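You operate a simulated robot arm through the tools that you are given. There is no shell and no other tool. Be economical: measure what you need, move in short steps, check, and stop when the job is done.

You are at the controls of a simulated robot arm. One attempt, no reset.

Task
Clamp the zone 3 strip in the rub tester and ink its patch.
Fine: load the ink block on the ink pad and put it back after. Set down upright: ink block. A coat counts when it lies all over at full strength: go over it till it gets no stronger.
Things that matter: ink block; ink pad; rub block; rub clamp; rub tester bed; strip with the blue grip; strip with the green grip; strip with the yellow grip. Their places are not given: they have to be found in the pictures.

It is judged by the outcome, as a careful person would: the job done as asked, and still so three seconds after it is handed in. It fails if anything else is knocked over, pushed out of place, dropped, spilled or broken.

Robot
A 7-joint arm with a two-finger parallel gripper, fixed in place. Base frame: the origin is at the foot of the arm, x ahead of it, y to its left, z up; the work surface is at about z = 0.87. Lengths are in m, angles in rad, forces in N, time in s.
With the tool pointing down near the work surface it reaches from about 0.3 to 0.7 m from the base axis. Its first joint turns from -1.152 to 1.152 rad. Payload 1.57 kg.
The tool frame sits at the grasp point between the pads (the TCP): z along the fingers, y along the line on which they close. The tips reach 0.03 m beyond it. The gripper opens to 0.11 m. The fingers are 0.024 m wide and 0.012 m thick; the gripper's body (0.048 by 0.112 m) begins 0.078 m behind the TCP.
Orientation is told as [roll, pitch, yaw] about the base's x, y, z axes, in that order, counted from this pose: with the fingers straight down and closing along the base's y, the tool's x points along the base's -x, its y along +y and its z along -z.

Tools
- The arm moves only by the tool play_rows. Its argument "plan" is a list of rows, each an object (a shift or turn left out is 0, a gripper value left out holds the last) with "linear": the shift along the tool's x, y, z in cm, a list of three; "delta_rot": the turn, a rotation vector about the tool's x, y, z in degrees, a list of three; "claw": the gripper command, from -1 (shut) to 1 (fully open), values between in proportion. In form: [{"linear": [x, y, z], "delta_rot": [rx, ry, rz], "claw": claw}, ...]. A call has 1 to 12 rows; each row shifts and turns the commanded pose from where the row before left it, along the tool's axes as they then stand. A row lasts 0.2 s, in which the tool goes at most 0.05 m and 0.15 rad; a call with a longer step from one row to the next is refused whole, and so is a gripper value outside its range. Where a pose cannot be reached the arm comes as near as it can. A force on the tool above 90 N (or 10 N above the force at the start of the call, whichever is more), or a blocked arm, ends the call early, and 0.2 s more pass. Each finger travels about 0.108 m/s and halts on what it meets, pressing with about 32 N; the grip force reading is that of the motor and also rises with nothing between the fingers. The clock runs only during rows and for 0.2 s after the last one: add rows that do not move to give the fingers time. The reply holds the time, the measured pose of the TCP, the force on the tool along the base axes, the opening and the grip force, in the units named above and with some noise, with the torque about the TCP (base axes, N m) and any sound that the robot's microphone picked up, and new pictures: "pictures" is both (left out), scene, wrist or none.
- Cameras (640 x 400 px; columns grow to the right, rows downward): "scene" is fixed at [0.1648, -0.3887, 1.4041]; the picture's right is [0.78, -0.62, 0.00], its down [-0.36, -0.45, -0.81] and it looks along [0.51, 0.64, -0.58] (base axes); focal length 214 px, centre (320, 200). "wrist" rides on the gripper at [0.07, 0.016, -0.141] in the tool frame; the picture's right is [-0.23, 0.97, 0.00], its down [-0.86, -0.20, -0.48] and it looks along [-0.47, -0.11, 0.88] (tool axes); focal length 222 px, centre (320, 200).
- pixel_to_xyz(camera, pixels): there is no depth. For up to 12 entries [column, row, z] of the newest picture of that camera ("zoom" is the newest enlarged one), the place [x, y] in the base frame at which the ray of that pixel passes the height z, good to about 0.002 m. No time passes.
- close_up(camera, box): a new picture of the part [left, top, right, bottom] of that camera's present view, enlarged. No time passes.
- close_job(): hands the job in; it is judged then, once.

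Work in short steps. Measure before you move; look again where a grasp or a placing could have gone wrong, and mend it. You have 80 turns and 200 pictures in all, those below and enlarged ones among them. Open the gripper and draw the arm clear of the work before you hand the job in, unless the task says otherwise; then end with one line.

The tools are called after ">>>" by a JSON object that holds its "method" and its "body". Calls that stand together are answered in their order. play_rows: Moves the arm, as the interface text tells. Its arguments: {"type":"object","properties":{"plan":{"type":"array"},"pictures":{"type":"string","enum":["both","scene","wrist","none"]}},"required":["plan"]} The other tools are called the same way: pixel_to_xyz (camera, pixels) gives the place at which the rays of pixels pass given heights; close_up (camera, box) takes an enlarged picture of a part of a camera's view; close_job () hands the job in.

At the start:

```text
clock: 0.0
position: [0.368, 0.0017, 1.2979]
orientation: [0.0, 0.001, -0.002]
wrist_force: [-0.3, 0.0, 0.9]
moment: [-0.02, 0.01, -0.04]
width: 0.1101
finger_force: 0.1
```

scene: 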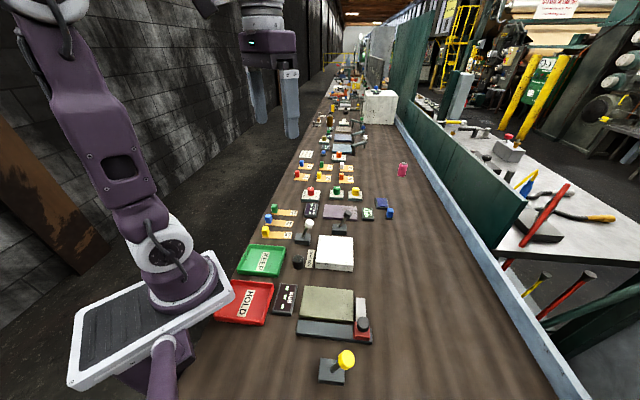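
wrist: 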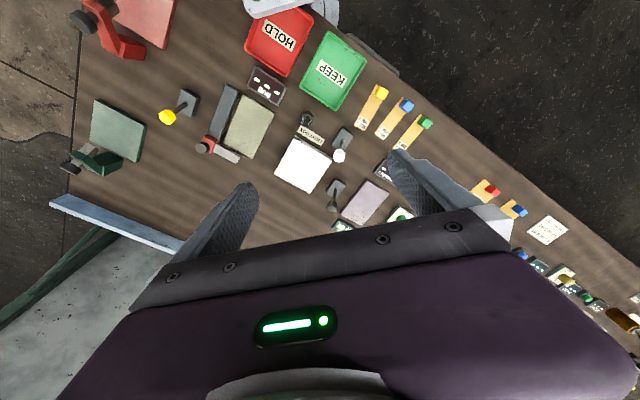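

I'll look at the scene enlarged to identify the items.

>>> {"method": "close_up", "body": {"camera": "scene", "box": [200, 190, 420, 390]}}

>>> {"method": "close_up", "body": {"camera": "wrist", "box": [240, 70, 440, 240]}}

>>> {"method": "close_up", "body": {"camera": "wrist", "box": [50, 0, 290, 190]}}

>>> {"method": "close_up", "body": {"camera": "scene", "box": [250, 110, 410, 220]}}

```text
2.00 times, centred on (310, 290) of scene
```

zoom: 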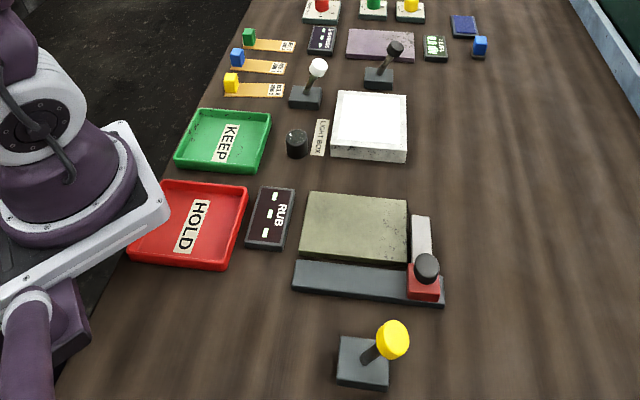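

```text
2.35 times, centred on (340, 155) of wrist
```

zoom: 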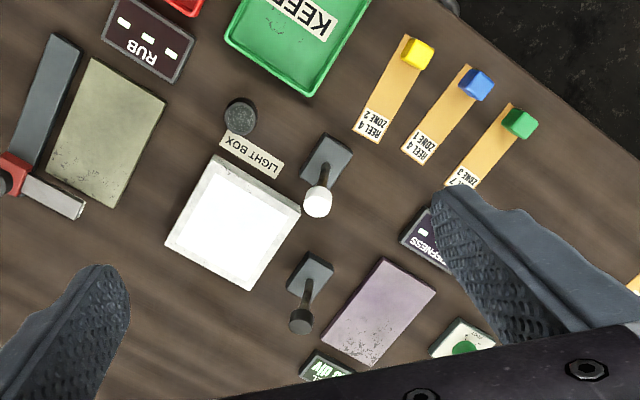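

```text
2.11 times, centred on (170, 95) of wrist
```

zoom: 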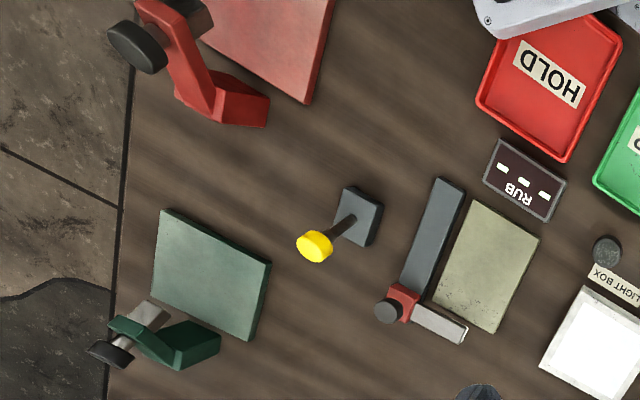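

```text
3.64 times, centred on (330, 165) of scene
```

zoom: 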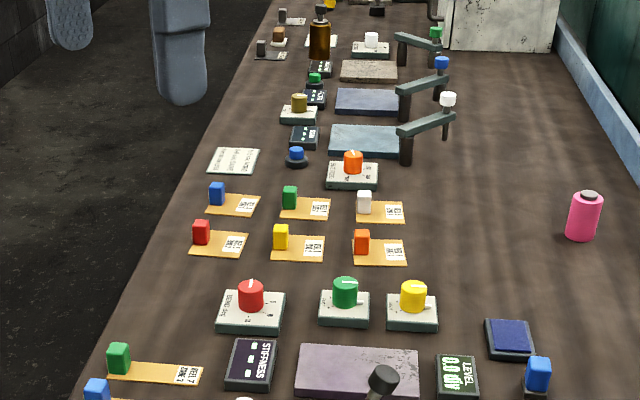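

The candidates: the strips around (275,211)-(265,232), RUB display at (285,299), olive bed (326,303), ink pad (382,203) and blue block (390,213). I measure positions of these at table height.

>>> {"method": "pixel_to_xyz", "body": {"camera": "scene", "pixels": [[273, 211, 0.88], [267, 221, 0.88], [265, 233, 0.88], [381, 204, 0.88], [389, 215, 0.88], [326, 303, 0.88], [360, 325, 0.89], [330, 374, 0.88], [284, 299, 0.88], [297, 330, 0.88], [380, 95, 0.88], [335, 253, 0.88]]}}

>>> {"method": "close_up", "body": {"camera": "scene", "box": [285, 280, 385, 345]}}

>>> {"method": "close_up", "body": {"camera": "scene", "box": [350, 185, 410, 225]}}

>>> {"method": "close_up", "body": {"camera": "scene", "box": [255, 200, 319, 240]}}

```text
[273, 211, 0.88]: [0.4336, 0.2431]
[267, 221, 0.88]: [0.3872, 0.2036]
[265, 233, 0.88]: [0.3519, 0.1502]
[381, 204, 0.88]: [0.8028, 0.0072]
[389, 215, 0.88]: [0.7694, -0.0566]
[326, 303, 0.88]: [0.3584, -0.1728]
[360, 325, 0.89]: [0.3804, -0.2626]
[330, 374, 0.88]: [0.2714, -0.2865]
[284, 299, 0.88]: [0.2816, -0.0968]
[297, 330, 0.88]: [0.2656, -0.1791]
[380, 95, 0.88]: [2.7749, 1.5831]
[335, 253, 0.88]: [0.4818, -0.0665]
```

```text
6.15 times, centred on (335, 312) of scene
```

zoom: 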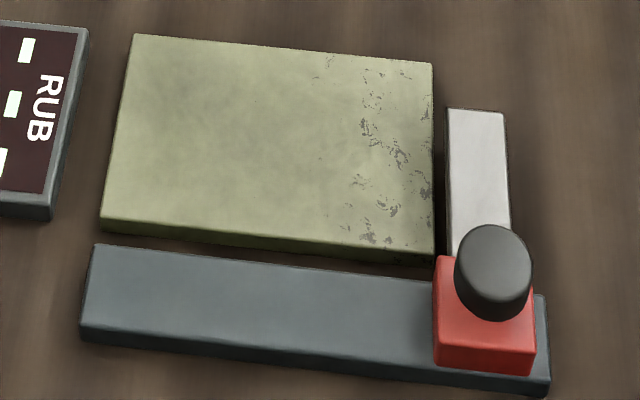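

```text
10.00 times, centred on (380, 205) of scene
```

zoom: 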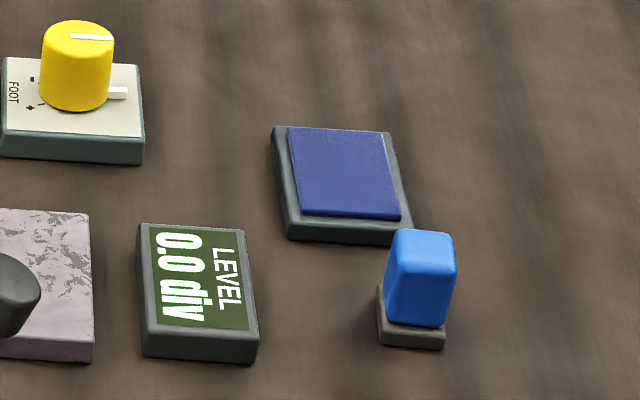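

```text
10.00 times, centred on (287, 220) of scene
```

zoom: 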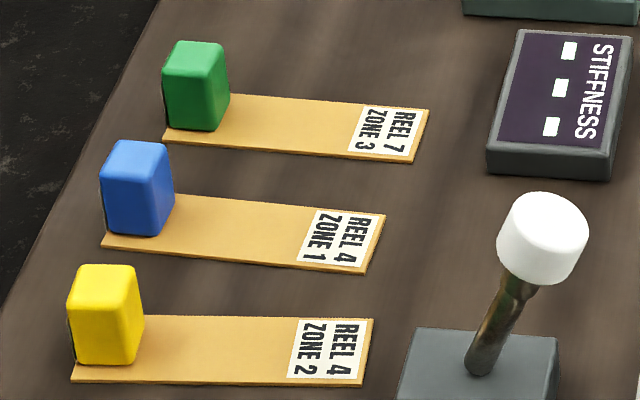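

Green grip strip is REEL 7 ZONE 3, so that is the target. Now I check the red/green devices at wrist left (140,30),(110,130) and move the arm over the rub tester for a closer look.

>>> {"method": "pixel_to_xyz", "body": {"camera": "wrist", "pixels": [[145, 20, 0.88], [118, 130, 0.88], [187, 105, 0.88], [305, 120, 0.88], [342, 138, 0.88], [232, 110, 0.88], [365, 202, 0.88], [418, 122, 0.88]]}}

>>> {"method": "play_rows", "body": {"plan": [{"linear": [0, -4, 2]}, {"linear": [0, -4, 2]}, {"linear": [0, -4, 2]}, {"linear": [0, -4, 2]}, {"linear": [0, 0, 2]}, {"linear": [0, 0, 0]}]}}

```text
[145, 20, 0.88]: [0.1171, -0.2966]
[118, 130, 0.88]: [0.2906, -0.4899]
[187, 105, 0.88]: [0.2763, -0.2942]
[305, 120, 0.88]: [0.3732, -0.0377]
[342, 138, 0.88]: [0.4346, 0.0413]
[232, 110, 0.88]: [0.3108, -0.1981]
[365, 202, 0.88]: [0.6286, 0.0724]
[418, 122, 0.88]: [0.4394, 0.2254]
```

```text
clock: 1.4
position: [0.3682, -0.1588, 1.1976]
orientation: [0.001, -0.001, 0.001]
wrist_force: [-0.2, 0.1, -0.3]
moment: [0.0, -0.02, 0.0]
width: 0.1102
finger_force: 0.0
```

scene: 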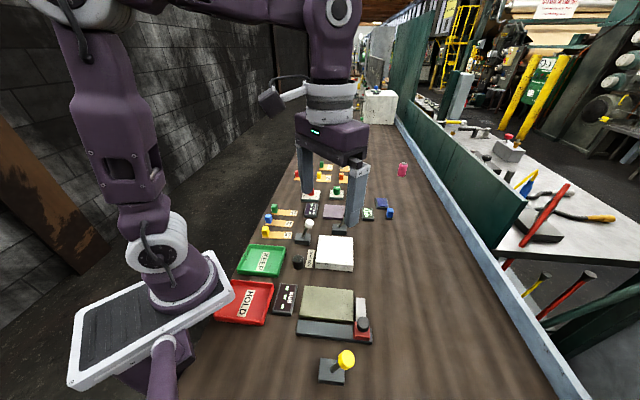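
wrist: 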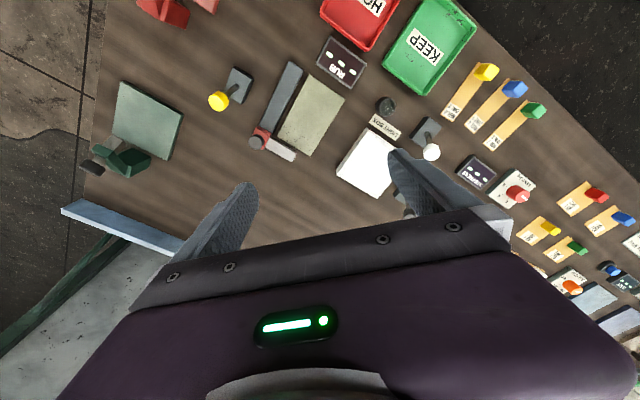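

I zoom in on the rub tester and neighbours in the wrist view.

>>> {"method": "close_up", "body": {"camera": "wrist", "box": [190, 40, 370, 170]}}

>>> {"method": "close_up", "body": {"camera": "wrist", "box": [70, 0, 260, 190]}}

>>> {"method": "close_up", "body": {"camera": "wrist", "box": [500, 160, 640, 340]}}

>>> {"method": "close_up", "body": {"camera": "wrist", "box": [430, 50, 560, 150]}}

```text
3.08 times, centred on (280, 105) of wrist
```

zoom: 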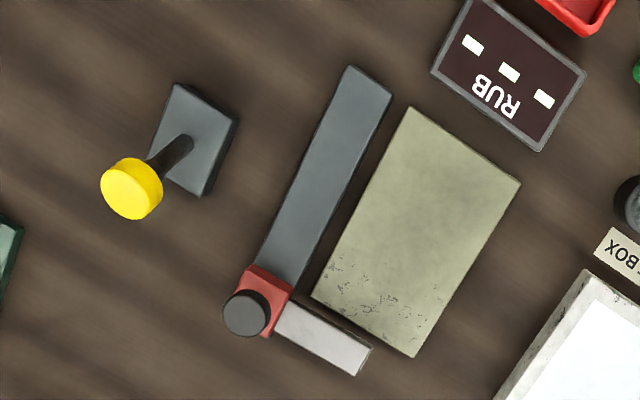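

```text
2.11 times, centred on (165, 95) of wrist
```

zoom: 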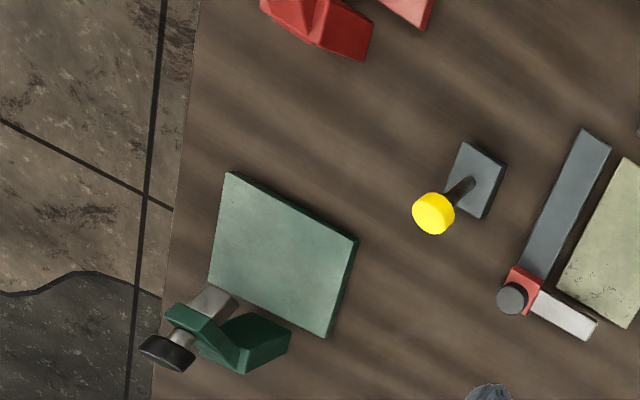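

```text
2.22 times, centred on (570, 250) of wrist
```

zoom: 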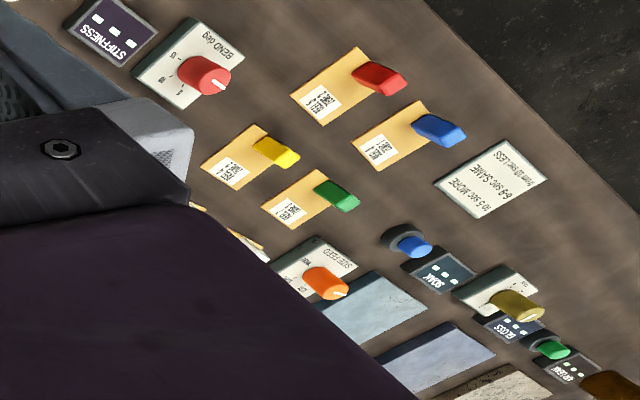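

```text
4.00 times, centred on (495, 100) of wrist
```

zoom: 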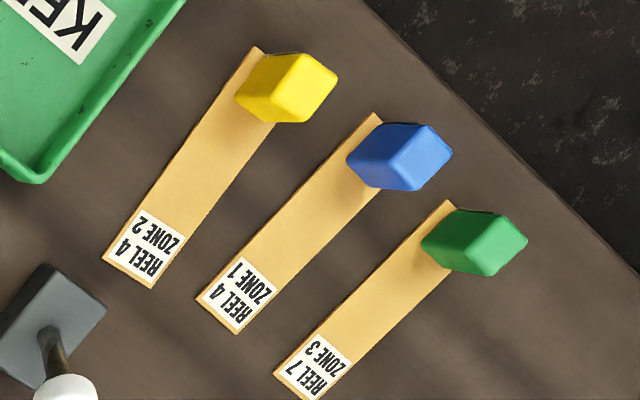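

Close-ups seem rendered at full detail, so I zoom tightly at the yellow lever (230,90), red carriage (262,140), and the black/white levers.

>>> {"method": "close_up", "body": {"camera": "wrist", "box": [200, 60, 264, 115]}}

>>> {"method": "close_up", "body": {"camera": "wrist", "box": [235, 110, 305, 170]}}

>>> {"method": "close_up", "body": {"camera": "scene", "box": [310, 345, 370, 390]}}

>>> {"method": "close_up", "body": {"camera": "scene", "box": [285, 200, 385, 275]}}

```text
7.27 times, centred on (232, 88) of wrist
```

zoom: 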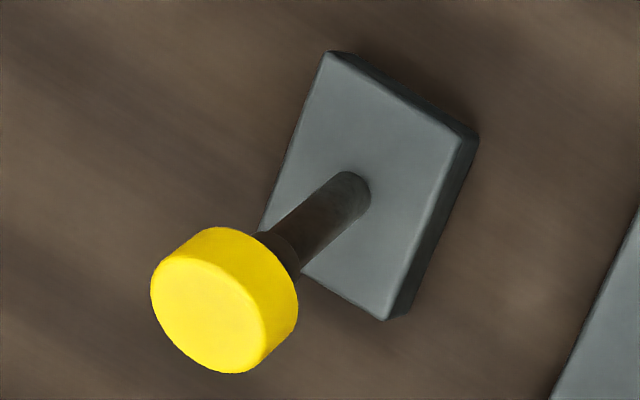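

```text
6.67 times, centred on (270, 140) of wrist
```

zoom: 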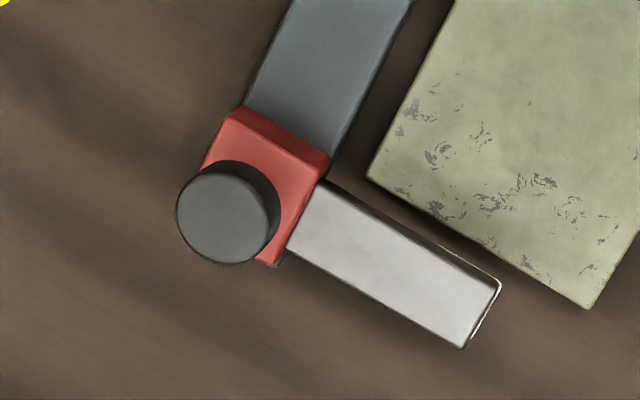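

```text
8.89 times, centred on (340, 368) of scene
```

zoom: 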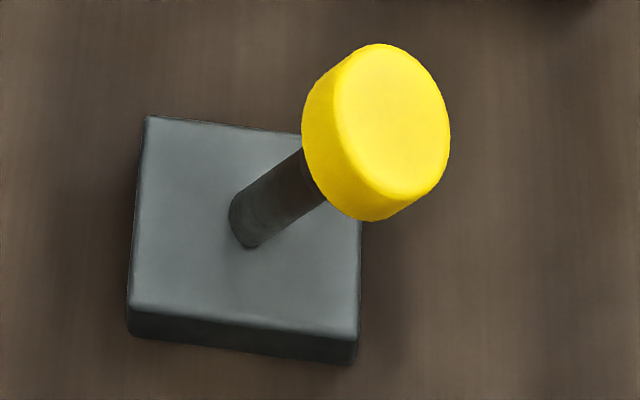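

```text
5.33 times, centred on (335, 238) of scene
```

zoom: 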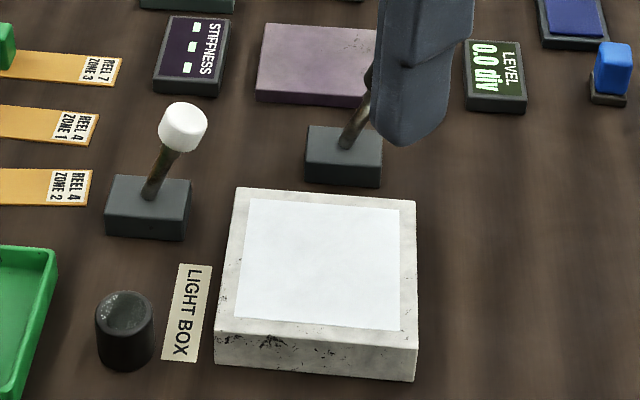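

I triangulate the yellow lever's knob and base, the carriage, and the ink items using both cameras.

>>> {"method": "pixel_to_xyz", "body": {"camera": "scene", "pixels": [[331.6, 371.9, 0.89], [346, 360.5, 0.92], [346, 360.5, 0.94], [346, 360.5, 0.96], [390, 209.5, 0.9], [390, 209.5, 0.92], [360.5, 322, 0.92], [360.5, 322, 0.94]]}}

>>> {"method": "pixel_to_xyz", "body": {"camera": "wrist", "pixels": [[236.1, 87.3, 0.89], [219.5, 101, 0.92], [219.5, 101, 0.94], [219.5, 101, 0.96], [257, 142, 0.92], [257, 142, 0.94], [308, 83, 0.88], [345, 100, 0.88], [321, 155, 0.88], [277, 133, 0.88]]}}

```text
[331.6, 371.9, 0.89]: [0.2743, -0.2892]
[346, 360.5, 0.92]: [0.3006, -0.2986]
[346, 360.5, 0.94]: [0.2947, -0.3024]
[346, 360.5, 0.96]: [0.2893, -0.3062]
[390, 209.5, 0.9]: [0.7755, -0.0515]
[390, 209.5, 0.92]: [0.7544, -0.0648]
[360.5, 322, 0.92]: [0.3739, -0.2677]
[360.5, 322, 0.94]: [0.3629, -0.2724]
```

```text
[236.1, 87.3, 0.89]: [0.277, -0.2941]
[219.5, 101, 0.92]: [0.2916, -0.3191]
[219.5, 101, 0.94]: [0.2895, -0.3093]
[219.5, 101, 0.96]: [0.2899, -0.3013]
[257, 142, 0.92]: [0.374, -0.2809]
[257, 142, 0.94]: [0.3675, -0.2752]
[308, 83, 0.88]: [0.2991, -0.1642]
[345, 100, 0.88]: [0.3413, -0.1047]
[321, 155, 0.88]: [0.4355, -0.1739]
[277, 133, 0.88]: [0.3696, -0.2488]
```

Now I measure the green strip (grip about (275,210), far end about (297,213) in the scene), the clear bed corners, and ink pad corners.

>>> {"method": "pixel_to_xyz", "body": {"camera": "scene", "pixels": [[271.3, 214, 0.872], [298, 210.9, 0.872], [296.4, 216.3, 0.872], [274.5, 208.6, 0.89], [274.5, 208.6, 0.9], [302.0, 290.5, 0.885], [352.4, 295, 0.885], [352.8, 320.3, 0.885], [298.5, 315, 0.885], [377, 206, 0.88], [388, 209, 0.88], [352, 217, 0.88]]}}

>>> {"method": "pixel_to_xyz", "body": {"camera": "wrist", "pixels": [[308.6, 74.8, 0.885], [344.9, 99.5, 0.885], [309.9, 156, 0.885], [277.4, 136.5, 0.885], [530, 108, 0.9], [535, 111, 0.89]]}}

```text
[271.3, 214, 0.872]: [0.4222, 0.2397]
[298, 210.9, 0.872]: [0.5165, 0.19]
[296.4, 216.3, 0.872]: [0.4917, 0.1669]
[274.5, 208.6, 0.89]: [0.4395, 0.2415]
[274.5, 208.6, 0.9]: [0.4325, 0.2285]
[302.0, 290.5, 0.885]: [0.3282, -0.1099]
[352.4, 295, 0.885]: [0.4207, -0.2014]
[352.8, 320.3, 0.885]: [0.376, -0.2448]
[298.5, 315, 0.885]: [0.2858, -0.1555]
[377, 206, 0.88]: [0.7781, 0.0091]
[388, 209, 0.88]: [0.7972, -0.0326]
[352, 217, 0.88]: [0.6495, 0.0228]
```

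```text
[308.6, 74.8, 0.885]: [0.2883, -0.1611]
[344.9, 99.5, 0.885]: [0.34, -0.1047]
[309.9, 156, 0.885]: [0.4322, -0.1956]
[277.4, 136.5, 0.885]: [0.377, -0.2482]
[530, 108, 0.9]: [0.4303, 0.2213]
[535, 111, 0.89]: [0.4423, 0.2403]
```

Strip lies along v≈(0.70,-0.71), 0.10 x 0.034, its grip near (0.437,0.237). I fly above it with yaw 0, then will turn 45° so the fingers close along the strip's length.

>>> {"method": "play_rows", "body": {"plan": [{"linear": [-0.5, 4, 1]}, {"linear": [-0.5, 4, 1]}, {"linear": [-0.5, 4, 1]}, {"linear": [-0.5, 4, 1]}, {"linear": [-0.5, 4, 1]}, {"linear": [-0.5, 4, 1]}, {"linear": [-0.5, 4, 1]}, {"linear": [-0.5, 4, 1]}, {"linear": [0, 3, 1]}, {"linear": [0, 0, 1]}, {"linear": [0, 0, 0]}], "pictures": "none"}}

>>> {"method": "play_rows", "body": {"plan": [{"delta_rot": [0, 0, -7.5]}, {"delta_rot": [0, 0, -7.5]}, {"delta_rot": [0, 0, -7.5]}, {"delta_rot": [0, 0, -7.5]}, {"delta_rot": [0, 0, -7.5]}, {"delta_rot": [0, 0, -8.0]}, {"claw": 0}, {"linear": [0, 0, 0]}]}}

```text
clock: 3.8
position: [0.4056, 0.1921, 1.095]
orientation: [0.0, 0.0, 0.001]
wrist_force: [0.1, 0.4, -0.4]
moment: [-0.01, 0.01, 0.02]
width: 0.11
finger_force: 0.1
```

```text
clock: 5.6
position: [0.4061, 0.1927, 1.0977]
orientation: [0.001, 0.0, 0.794]
wrist_force: [1.1, 0.0, -0.9]
moment: [0.0, 0.01, 0.0]
width: 0.0551
finger_force: 0.2
```

scene: 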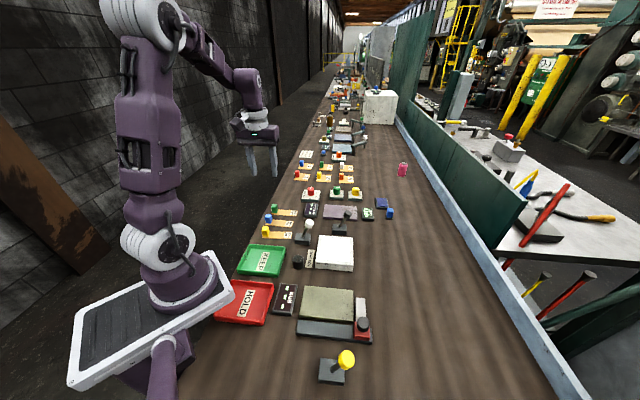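
wrist: 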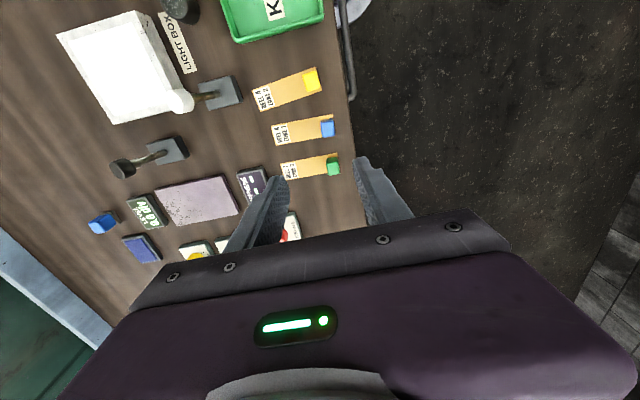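

The green strip is now at (280-340,155-180) in the wrist view; zoom in to measure.

>>> {"method": "close_up", "body": {"camera": "wrist", "box": [265, 110, 361, 190]}}

```text
5.00 times, centred on (313, 150) of wrist
```

zoom: 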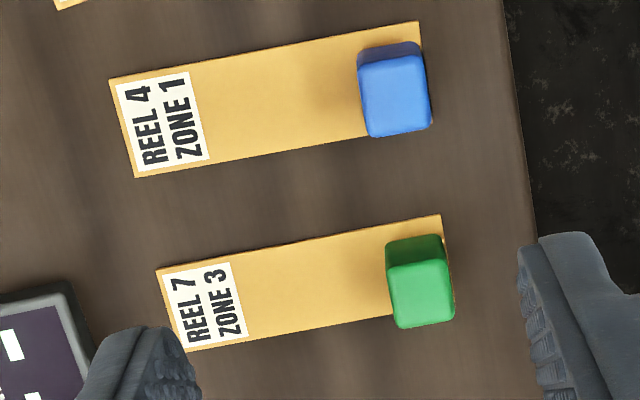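

>>> {"method": "pixel_to_xyz", "body": {"camera": "zoom", "pixels": [[156, 270, 0.872], [188, 351, 0.872], [439, 214, 0.872], [388, 240, 0.873], [443, 235, 0.873], [391, 267, 0.895], [448, 260, 0.895], [400, 327, 0.895], [454, 319, 0.895], [391, 267, 0.9], [454, 319, 0.9], [391, 267, 0.89]]}}

```text
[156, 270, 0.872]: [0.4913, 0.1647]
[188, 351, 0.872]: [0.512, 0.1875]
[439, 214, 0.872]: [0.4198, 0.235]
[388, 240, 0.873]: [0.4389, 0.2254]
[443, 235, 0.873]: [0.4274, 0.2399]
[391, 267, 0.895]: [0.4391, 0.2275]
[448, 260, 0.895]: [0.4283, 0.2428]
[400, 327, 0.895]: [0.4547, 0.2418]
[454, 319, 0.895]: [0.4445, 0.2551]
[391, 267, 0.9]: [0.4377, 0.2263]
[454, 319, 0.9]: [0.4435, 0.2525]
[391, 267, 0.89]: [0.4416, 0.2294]
```

Grip centre ≈(0.4405,0.240), top z≈0.896, 2 cm square, aligned with my yaw. I move above it and go down partway.

>>> {"method": "play_rows", "body": {"plan": [{"linear": [-2, 0.3, 1]}, {"linear": [-2, 0.3, 2]}, {"linear": [-1.77, 0.23, 3]}, {"linear": [0, 0, 4]}, {"linear": [0, 0, 3]}, {"linear": [0, 0, 2]}, {"linear": [0, 0, 0]}]}}

>>> {"method": "close_up", "body": {"camera": "wrist", "box": [240, 120, 400, 270]}}

```text
clock: 7.2
position: [0.4391, 0.2384, 0.9471]
orientation: [0.0, 0.0, 0.794]
wrist_force: [-0.1, -0.3, -0.5]
moment: [0.0, -0.02, 0.01]
width: 0.0551
finger_force: 0.1
```

scene: 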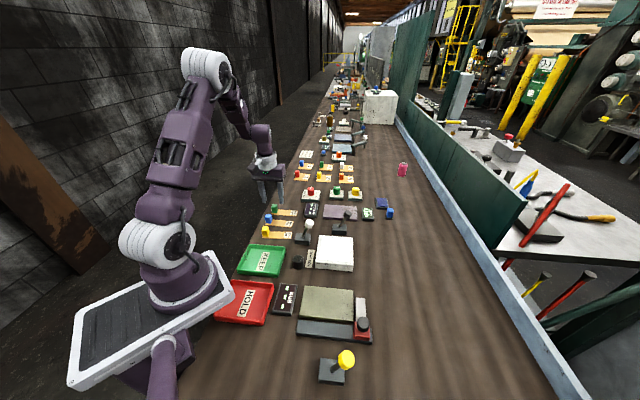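
wrist: 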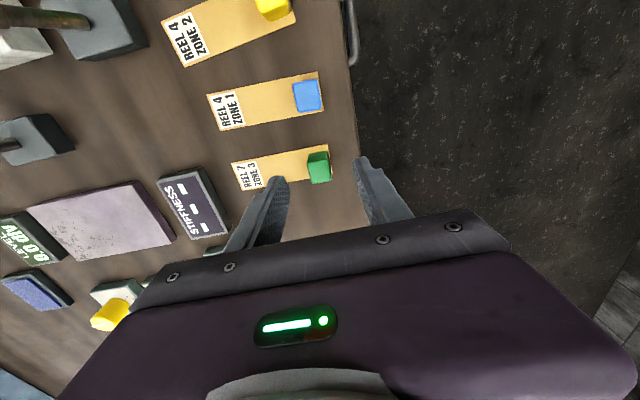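

```text
2.67 times, centred on (320, 195) of wrist
```

zoom: 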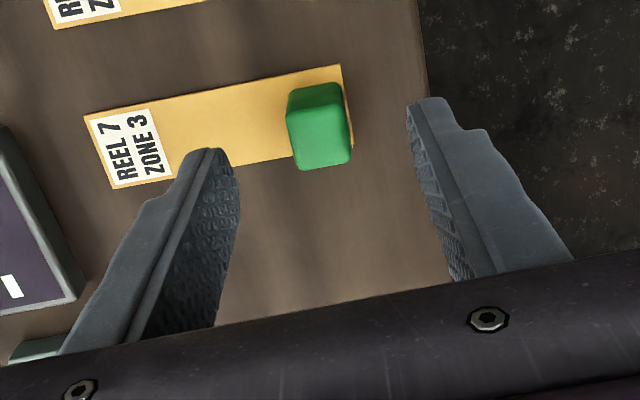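

Grip is centred between fingers. Descend 3.9 cm and close.

>>> {"method": "play_rows", "body": {"plan": [{"linear": [0, 0, 2]}, {"linear": [0, 0, 1.9]}, {"linear": [0, 0, 0]}, {"claw": -1}, {}, {}, {}]}}

>>> {"method": "close_up", "body": {"camera": "wrist", "box": [240, 120, 400, 270]}}

```text
clock: 8.8
position: [0.4415, 0.2372, 0.9088]
orientation: [0.0, 0.0, 0.795]
wrist_force: [-0.7, 0.2, -0.2]
moment: [-0.01, -0.01, 0.0]
width: 0.0189
finger_force: 31.9
```

scene: 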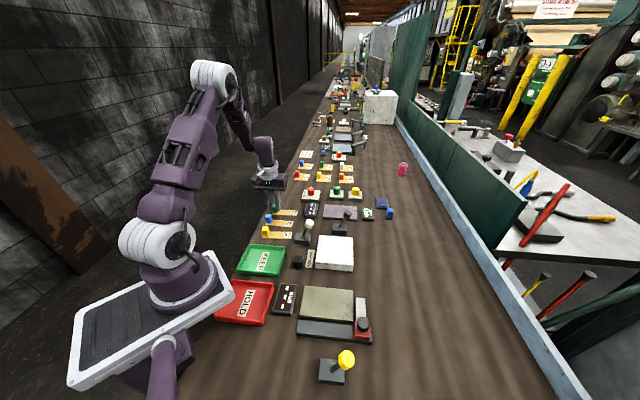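
wrist: 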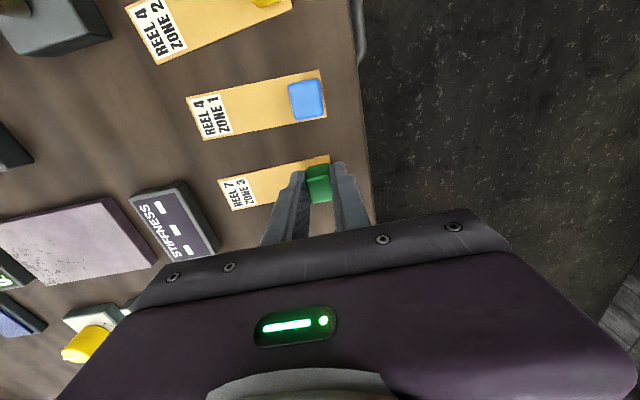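

```text
2.67 times, centred on (320, 195) of wrist
```

zoom: 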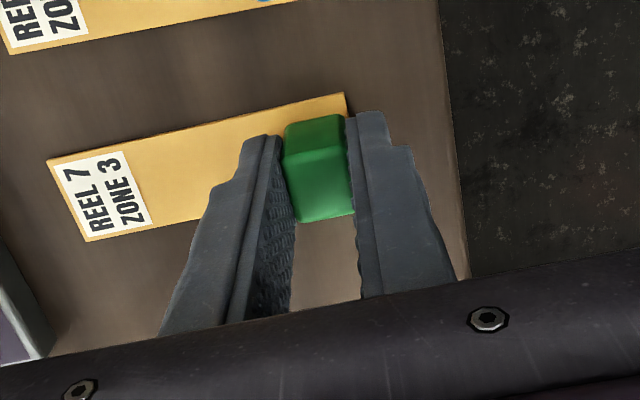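

Grip held (width 0.019). Lift, then carry to above the bed, putting the strip centre over the bed centre (0.355,-0.178) → TCP (0.329,-0.152).

>>> {"method": "play_rows", "body": {"plan": [{"linear": [0, 0, -2]}, {"linear": [0, 0, -4]}, {"linear": [0, 0, -4]}, {"linear": [0, 0, -4]}, {"linear": [2, -1.08, 0]}, {"linear": [3.567, -1.929, 0]}, {"linear": [3.567, -1.929, 0]}, {"linear": [3.567, -1.929, 0]}, {"linear": [3.567, -1.929, 0]}, {"linear": [3.567, -1.929, 0]}, {}], "pictures": "none"}}

>>> {"method": "play_rows", "body": {"plan": [{"linear": [3.567, -1.929, 0]}, {"linear": [3.567, -1.929, 0]}, {"linear": [3.567, -1.929, 0]}, {"linear": [3.567, -1.929, 0]}, {"linear": [1.567, -0.849, 0]}, {}, {}]}}

```text
clock: 11.2
position: [0.3786, 0.0208, 1.0513]
orientation: [-0.001, 0.001, 0.795]
wrist_force: [0.6, -0.6, 0.9]
moment: [0.0, 0.03, 0.03]
width: 0.0002
finger_force: 21.3
```

```text
clock: 12.8
position: [0.3284, -0.152, 1.0503]
orientation: [-0.001, 0.001, 0.794]
wrist_force: [0.5, -0.7, -0.1]
moment: [0.05, 0.0, 0.02]
width: 0.0
finger_force: 20.9
```

scene: 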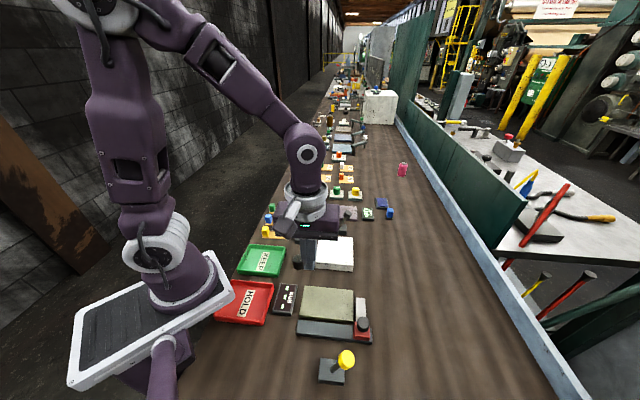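
wrist: 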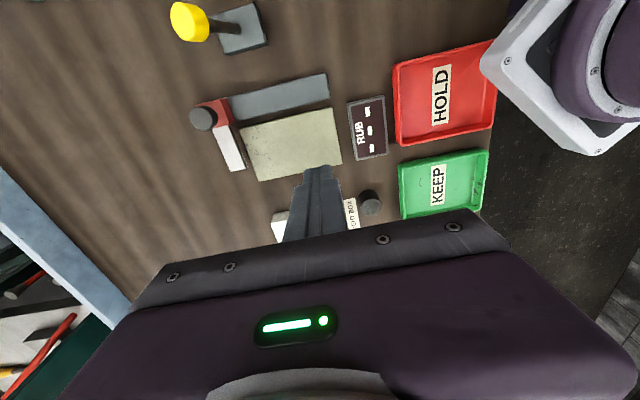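

The gripper is empty (width 0): the grip slipped out. I look for the strip.

>>> {"method": "close_up", "body": {"camera": "scene", "box": [240, 190, 352, 260]}}

>>> {"method": "close_up", "body": {"camera": "wrist", "box": [240, 120, 420, 270]}}

```text
5.71 times, centred on (296, 225) of scene
```

zoom: 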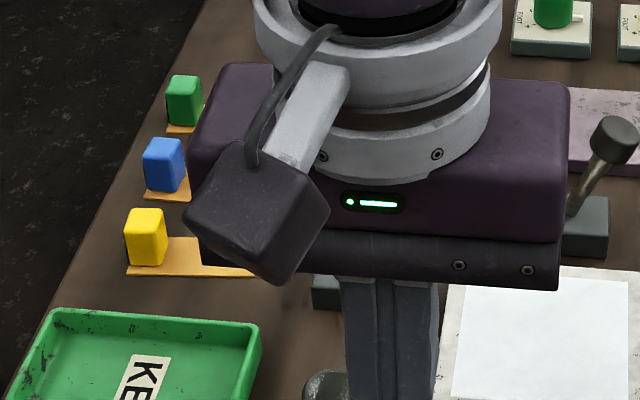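

```text
2.67 times, centred on (330, 195) of wrist
```

zoom: 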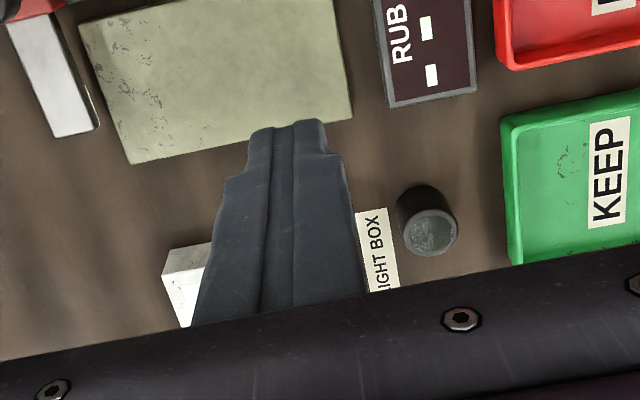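

The strip is still at its place. I go back above it with open fingers, and will grasp lower and lift slower.

>>> {"method": "play_rows", "body": {"plan": [{"linear": [-3.567, 1.929, 0], "claw": 0}, {"linear": [-3.567, 1.929, 0]}, {"linear": [-3.567, 1.929, 0]}, {"linear": [-3.567, 1.929, 0]}, {"linear": [-3.567, 1.929, 0]}, {"linear": [-3.567, 1.929, 0]}, {"linear": [-3.567, 1.929, 0]}, {"linear": [-3.567, 1.929, 0]}, {"linear": [-3.567, 1.929, 0]}, {"linear": [-3.567, 1.929, 0]}, {"linear": [2, 0, 0]}, {}], "pictures": "wrist"}}

>>> {"method": "close_up", "body": {"camera": "wrist", "box": [260, 110, 388, 210]}}

>>> {"method": "close_up", "body": {"camera": "scene", "box": [255, 195, 335, 245]}}

```text
clock: 15.4
position: [0.4262, 0.2247, 1.0493]
orientation: [0.0, 0.001, 0.793]
wrist_force: [1.0, 0.3, -0.5]
moment: [0.0, 0.0, 0.07]
width: 0.0548
finger_force: 0.1
```

wrist: 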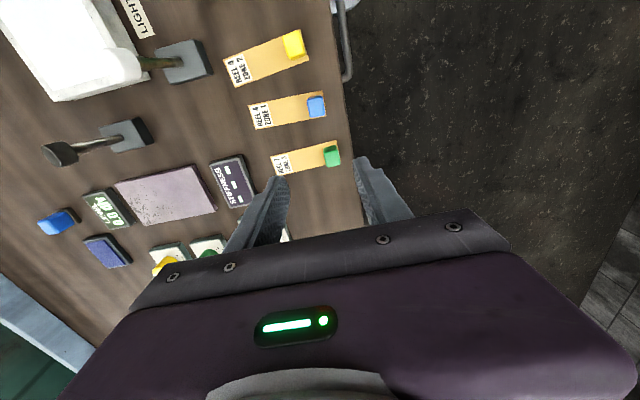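

```text
4.00 times, centred on (324, 160) of wrist
```

zoom: 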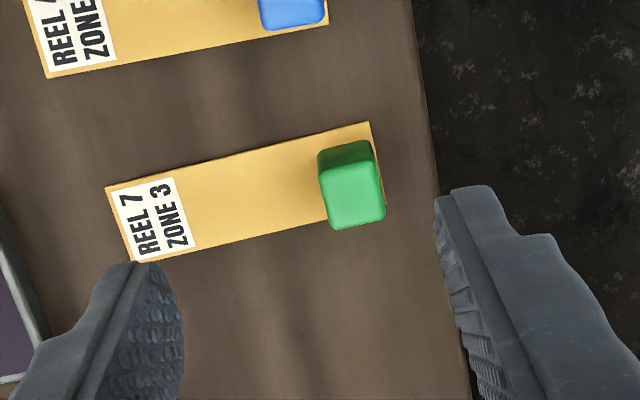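

```text
8.00 times, centred on (295, 220) of scene
```

zoom: 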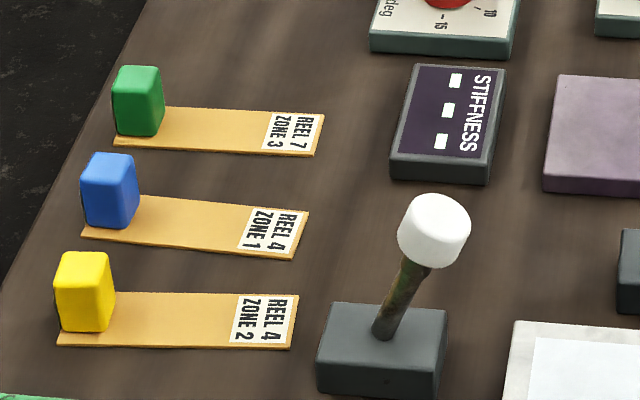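

>>> {"method": "pixel_to_xyz", "body": {"camera": "zoom", "pixels": [[125, 130, 0.88]]}}

>>> {"method": "pixel_to_xyz", "body": {"camera": "wrist", "pixels": [[270.3, 156.8, 0.872], [276.5, 175.5, 0.872], [336.3, 140.5, 0.872], [323.5, 156.5, 0.895], [336.8, 153, 0.895], [327, 167.2, 0.895], [340.2, 165, 0.895], [323.3, 148.5, 0.873], [335.5, 145.3, 0.873], [327, 167.2, 0.905], [323.5, 156.5, 0.905]]}}

```text
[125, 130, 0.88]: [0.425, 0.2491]
```

```text
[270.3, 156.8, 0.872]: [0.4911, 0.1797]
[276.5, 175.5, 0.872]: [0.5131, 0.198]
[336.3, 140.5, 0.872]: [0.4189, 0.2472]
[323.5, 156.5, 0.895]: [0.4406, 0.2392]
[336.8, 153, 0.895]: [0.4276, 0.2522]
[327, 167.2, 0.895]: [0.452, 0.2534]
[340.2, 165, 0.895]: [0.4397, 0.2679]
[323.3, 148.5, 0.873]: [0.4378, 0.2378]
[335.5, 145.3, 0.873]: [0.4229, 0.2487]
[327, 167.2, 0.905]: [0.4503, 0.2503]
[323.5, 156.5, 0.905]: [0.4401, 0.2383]
```

>>> {"method": "pixel_to_xyz", "body": {"camera": "scene", "pixels": [[272.4, 204.2, 0.895], [272.4, 204.2, 0.9], [272.4, 204.2, 0.905], [269.2, 212.8, 0.872], [295.5, 209.3, 0.872], [293.9, 214.3, 0.872]]}}

>>> {"method": "pixel_to_xyz", "body": {"camera": "wrist", "pixels": [[331.9, 160.4, 0.895], [331.9, 160.4, 0.9], [331.9, 160.4, 0.905]]}}

```text
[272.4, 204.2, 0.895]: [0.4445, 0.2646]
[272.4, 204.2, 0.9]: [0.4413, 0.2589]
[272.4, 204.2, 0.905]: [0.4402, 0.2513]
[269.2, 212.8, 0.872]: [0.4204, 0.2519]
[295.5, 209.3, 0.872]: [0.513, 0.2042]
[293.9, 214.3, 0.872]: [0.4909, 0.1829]
```

```text
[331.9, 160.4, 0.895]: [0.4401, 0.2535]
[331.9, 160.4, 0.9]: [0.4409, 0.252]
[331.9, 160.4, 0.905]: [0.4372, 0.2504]
```

Strip shifted a little; its grip now sits at (0.4395,0.2515), top ≈0.902. I re-grasp centred there and lift slowly by 2 cm.

>>> {"method": "play_rows", "body": {"plan": [{"linear": [-2.84, 0.93, 0]}, {"linear": [0, 0, 4]}, {"linear": [0, 0, 4]}, {"linear": [0, 0, 3]}, {"linear": [0, 0, 2]}, {"linear": [0, 0, 1.35]}, {}, {}], "pictures": "none"}}

>>> {"method": "close_up", "body": {"camera": "wrist", "box": [260, 130, 388, 230]}}

>>> {"method": "close_up", "body": {"camera": "scene", "box": [245, 180, 325, 230]}}

```text
clock: 17.2
position: [0.4405, 0.253, 0.9067]
orientation: [-0.001, 0.001, 0.794]
wrist_force: [0.6, 0.0, -0.7]
moment: [-0.04, 0.0, 0.02]
width: 0.0551
finger_force: 0.0
```

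```text
4.00 times, centred on (324, 180) of wrist
```

zoom: 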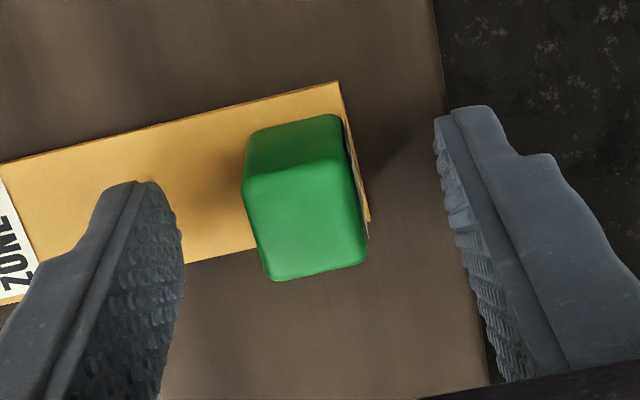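

```text
8.00 times, centred on (285, 205) of scene
```

zoom: 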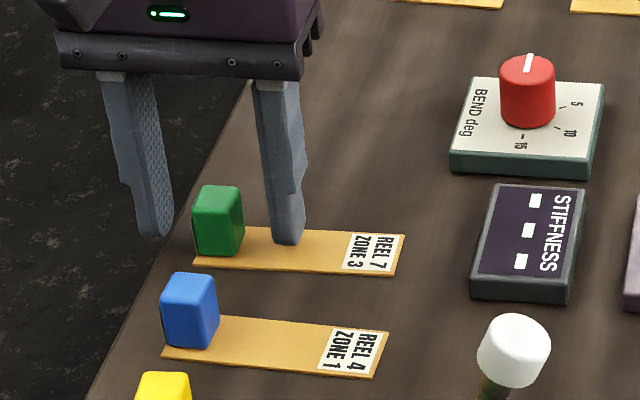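

Fingers straddle the grip well. Close and lift 2 cm gently.

>>> {"method": "play_rows", "body": {"plan": [{"claw": -1}, {}, {}, {}, {}, {"linear": [0, 0, -0.3]}, {"linear": [0, 0, -0.5]}, {"linear": [0, 0, -0.6]}, {"linear": [0, 0, -0.6]}, {}], "pictures": "none"}}

>>> {"method": "close_up", "body": {"camera": "wrist", "box": [260, 130, 388, 230]}}

>>> {"method": "close_up", "body": {"camera": "scene", "box": [245, 180, 325, 230]}}

```text
clock: 19.4
position: [0.4407, 0.2517, 0.9242]
orientation: [0.001, 0.0, 0.793]
wrist_force: [0.0, 0.3, -0.2]
moment: [-0.01, 0.0, 0.03]
width: 0.0188
finger_force: 32.2
```

```text
4.00 times, centred on (324, 180) of wrist
```

zoom: 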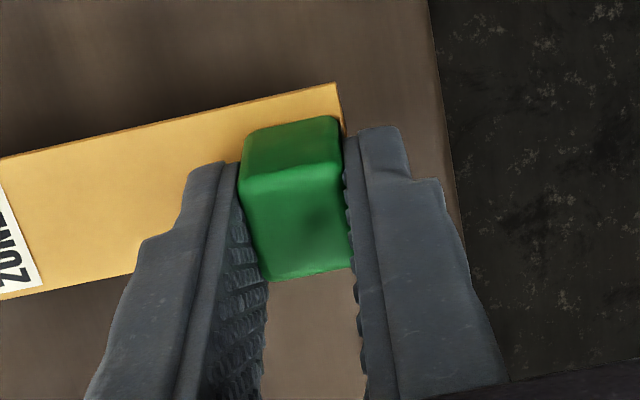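

```text
8.00 times, centred on (285, 205) of scene
```

zoom: 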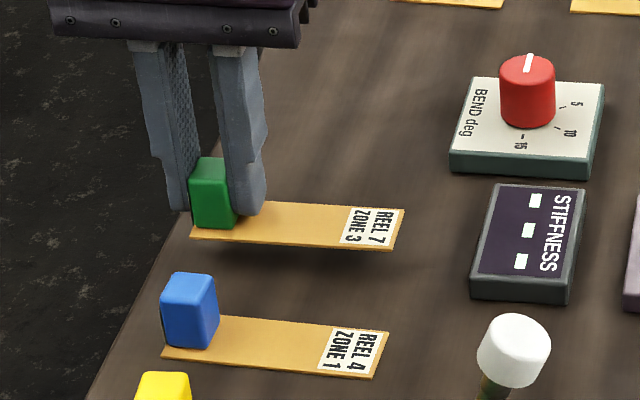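

Strip is lifted and level (shadow below). Raise gently to z≈1.03, checking the width.

>>> {"method": "play_rows", "body": {"plan": [{"linear": [0, 0, -0.5]}, {"linear": [0, 0, -1]}, {"linear": [0, 0, -1]}, {"linear": [0, 0, -1]}, {"linear": [0, 0, -1]}, {"linear": [0, 0, -1]}, {"linear": [0, 0, -1]}, {"linear": [0, 0, -1]}, {"linear": [0, 0, -1]}, {"linear": [0, 0, -1]}, {"linear": [0, 0, -0.5]}, {}], "pictures": "wrist"}}

```text
clock: 22.0
position: [0.441, 0.2508, 1.0249]
orientation: [0.0, 0.001, 0.795]
wrist_force: [-0.4, -0.3, 0.0]
moment: [-0.02, 0.0, 0.0]
width: 0.0187
finger_force: 32.1
```

wrist: 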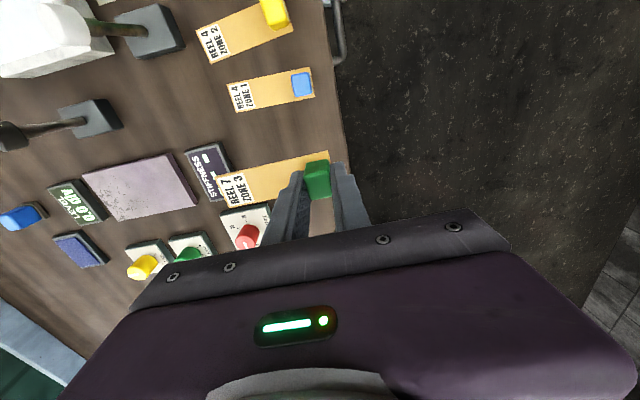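

Still held (0.0187). Carry to above the bed at gentle speed, TCP target (0.330,-0.1505).

>>> {"method": "play_rows", "body": {"plan": [{"linear": [0.728, -0.404, 0]}, {"linear": [1.456, -0.809, 0]}, {"linear": [2.0015, -1.112, 0]}, {"linear": [2.0015, -1.112, 0]}, {"linear": [2.0015, -1.112, 0]}, {"linear": [2.0015, -1.112, 0]}, {"linear": [2.0015, -1.112, 0]}, {"linear": [2.0015, -1.112, 0]}, {"linear": [2.0015, -1.112, 0]}, {"linear": [2.0015, -1.112, 0]}], "pictures": "none"}}

>>> {"method": "play_rows", "body": {"plan": [{"linear": [2.0015, -1.112, 0]}, {"linear": [2.0015, -1.112, 0]}, {"linear": [2.0015, -1.112, 0]}, {"linear": [2.0015, -1.112, 0]}, {"linear": [2.0015, -1.112, 0]}, {"linear": [2.0015, -1.112, 0]}, {"linear": [2.0015, -1.112, 0]}, {"linear": [2.0015, -1.112, 0]}, {"linear": [1.456, -0.809, 0]}, {"linear": [0.728, -0.404, 0]}, {}]}}

>>> {"method": "close_up", "body": {"camera": "wrist", "box": [190, 90, 390, 220]}}

```text
clock: 24.2
position: [0.3843, 0.0516, 1.0255]
orientation: [0.0, 0.0, 0.794]
wrist_force: [0.0, -1.0, -0.2]
moment: [0.03, 0.01, 0.03]
width: 0.0185
finger_force: 32.8
```

```text
clock: 26.6
position: [0.3295, -0.1491, 1.0237]
orientation: [-0.001, -0.001, 0.795]
wrist_force: [-0.2, -0.8, -0.9]
moment: [0.0, 0.03, 0.03]
width: 0.0186
finger_force: 31.9
```

scene: 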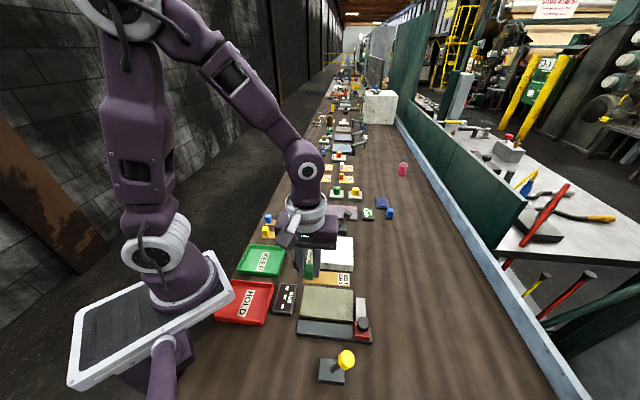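
wrist: 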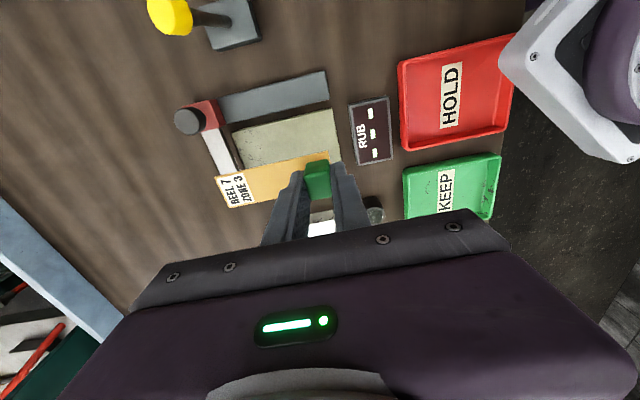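

```text
3.08 times, centred on (290, 155) of wrist
```

zoom: 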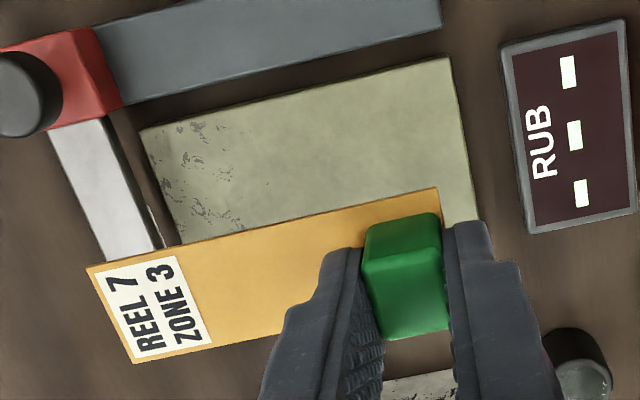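

Measure the bed edge from this view to confirm where to lower.

>>> {"method": "pixel_to_xyz", "body": {"camera": "zoom", "pixels": [[450, 57, 0.882], [141, 130, 0.882], [183, 245, 0.882], [478, 220, 0.882], [48, 128, 0.885], [107, 118, 0.885], [440, 27, 0.882], [528, 234, 0.88]]}}

```text
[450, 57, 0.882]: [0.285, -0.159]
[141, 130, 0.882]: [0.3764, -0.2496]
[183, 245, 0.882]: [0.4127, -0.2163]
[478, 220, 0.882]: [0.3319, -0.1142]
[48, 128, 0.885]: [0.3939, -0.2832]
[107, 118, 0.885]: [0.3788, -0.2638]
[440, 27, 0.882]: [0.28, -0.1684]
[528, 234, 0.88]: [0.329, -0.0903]
```

Lower gently to just above the bed (z 0.93), then look.

>>> {"method": "play_rows", "body": {"plan": [{"linear": [0, 0, 0.5]}, {"linear": [0, 0, 1]}, {"linear": [0, 0, 1]}, {"linear": [0, 0, 1]}, {"linear": [0, 0, 1]}, {"linear": [0, 0, 1]}, {"linear": [0, 0, 1]}, {"linear": [0, 0, 1]}, {"linear": [0, 0, 1]}, {"linear": [0, 0, 0.5]}, {"linear": [0.05, -0.1, 0.2]}, {}], "pictures": "none"}}

>>> {"method": "close_up", "body": {"camera": "scene", "box": [270, 255, 390, 345]}}

>>> {"method": "close_up", "body": {"camera": "wrist", "box": [150, 60, 390, 230]}}

```text
clock: 29.2
position: [0.3301, -0.1501, 0.9322]
orientation: [0.002, 0.001, 0.795]
wrist_force: [-0.1, 0.2, -0.3]
moment: [0.02, -0.03, 0.01]
width: 0.019
finger_force: 32.0
```

```text
4.44 times, centred on (330, 300) of scene
```

zoom: 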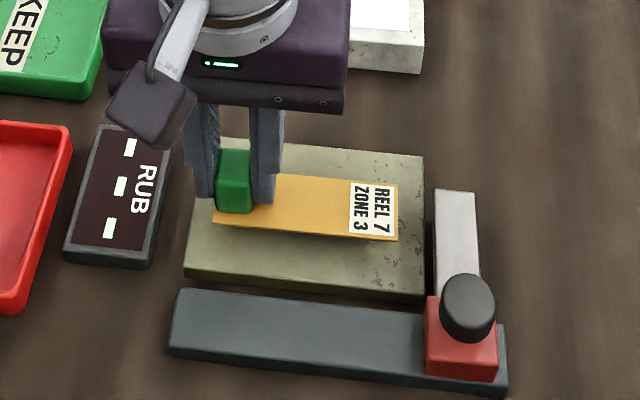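

```text
2.35 times, centred on (270, 145) of wrist
```

zoom: 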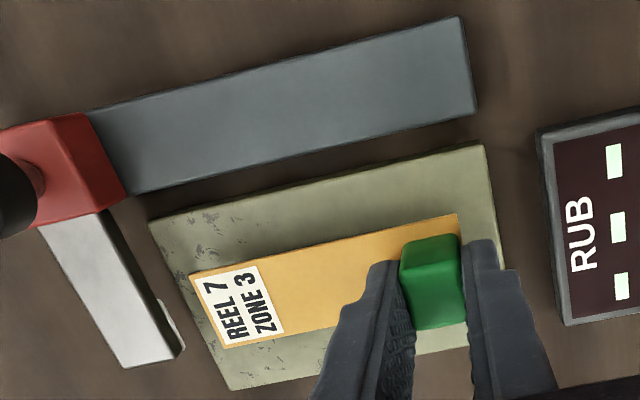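

Strip is well over the bed. Lower in millimetre steps to contact.

>>> {"method": "play_rows", "body": {"plan": [{"linear": [0, 0, 0.4]}, {"linear": [0, 0, 0.3]}, {"linear": [0, 0, 0.2]}, {"linear": [0, 0, 0.2]}, {}], "pictures": "none"}}

>>> {"method": "close_up", "body": {"camera": "scene", "box": [300, 275, 380, 330]}}

```text
clock: 30.4
position: [0.3296, -0.1506, 0.9215]
orientation: [0.0, -0.001, 0.795]
wrist_force: [-0.3, 0.0, 0.5]
moment: [-0.02, -0.02, 0.0]
width: 0.0186
finger_force: 31.6
```

```text
7.27 times, centred on (340, 302) of scene
```

zoom: 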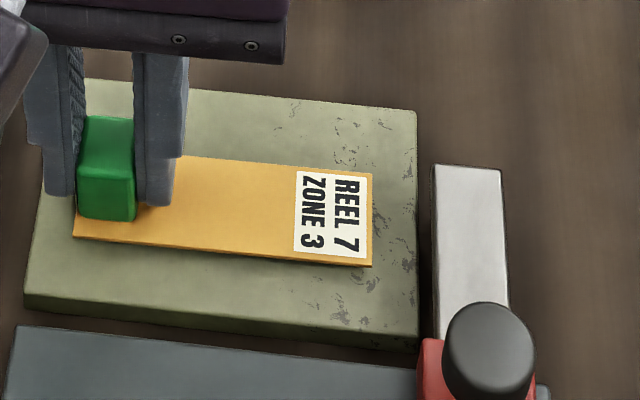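

>>> {"method": "play_rows", "body": {"plan": [{"linear": [0, 0, 0.15]}, {"linear": [0, 0, 0.15]}, {}], "pictures": "none"}}

>>> {"method": "close_up", "body": {"camera": "scene", "box": [300, 275, 380, 330]}}

```text
clock: 31.2
position: [0.3294, -0.1506, 0.919]
orientation: [-0.001, 0.001, 0.795]
wrist_force: [-0.2, 0.6, -0.4]
moment: [0.02, -0.01, 0.0]
width: 0.0188
finger_force: 32.1
```

```text
7.27 times, centred on (340, 302) of scene
```

zoom: 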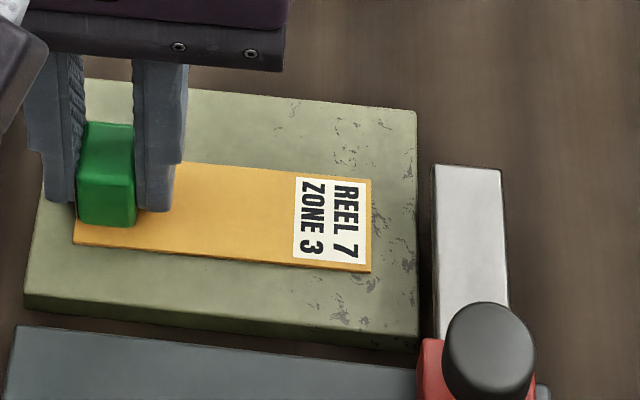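

>>> {"method": "play_rows", "body": {"plan": [{"linear": [0, 0, 0.1]}, {"linear": [0, 0, 0.1]}, {"linear": [0, 0, 0.1]}, {}], "pictures": "none"}}

>>> {"method": "close_up", "body": {"camera": "scene", "box": [300, 275, 380, 330]}}

```text
clock: 32.2
position: [0.3298, -0.1507, 0.9169]
orientation: [-0.001, 0.0, 0.795]
wrist_force: [-1.7, 0.1, 34.1]
moment: [-0.03, 0.03, 0.01]
width: 0.0188
finger_force: 32.0
```

```text
7.27 times, centred on (340, 302) of scene
```

zoom: 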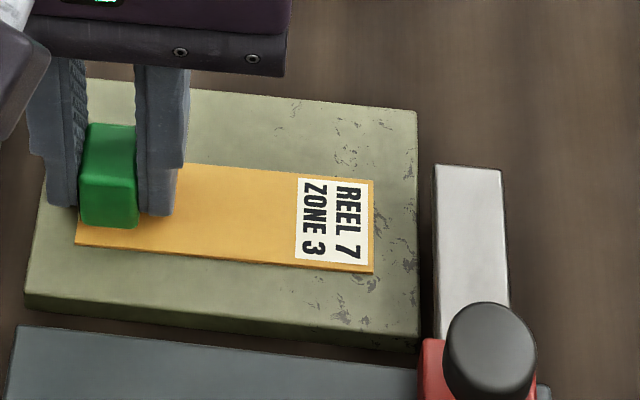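

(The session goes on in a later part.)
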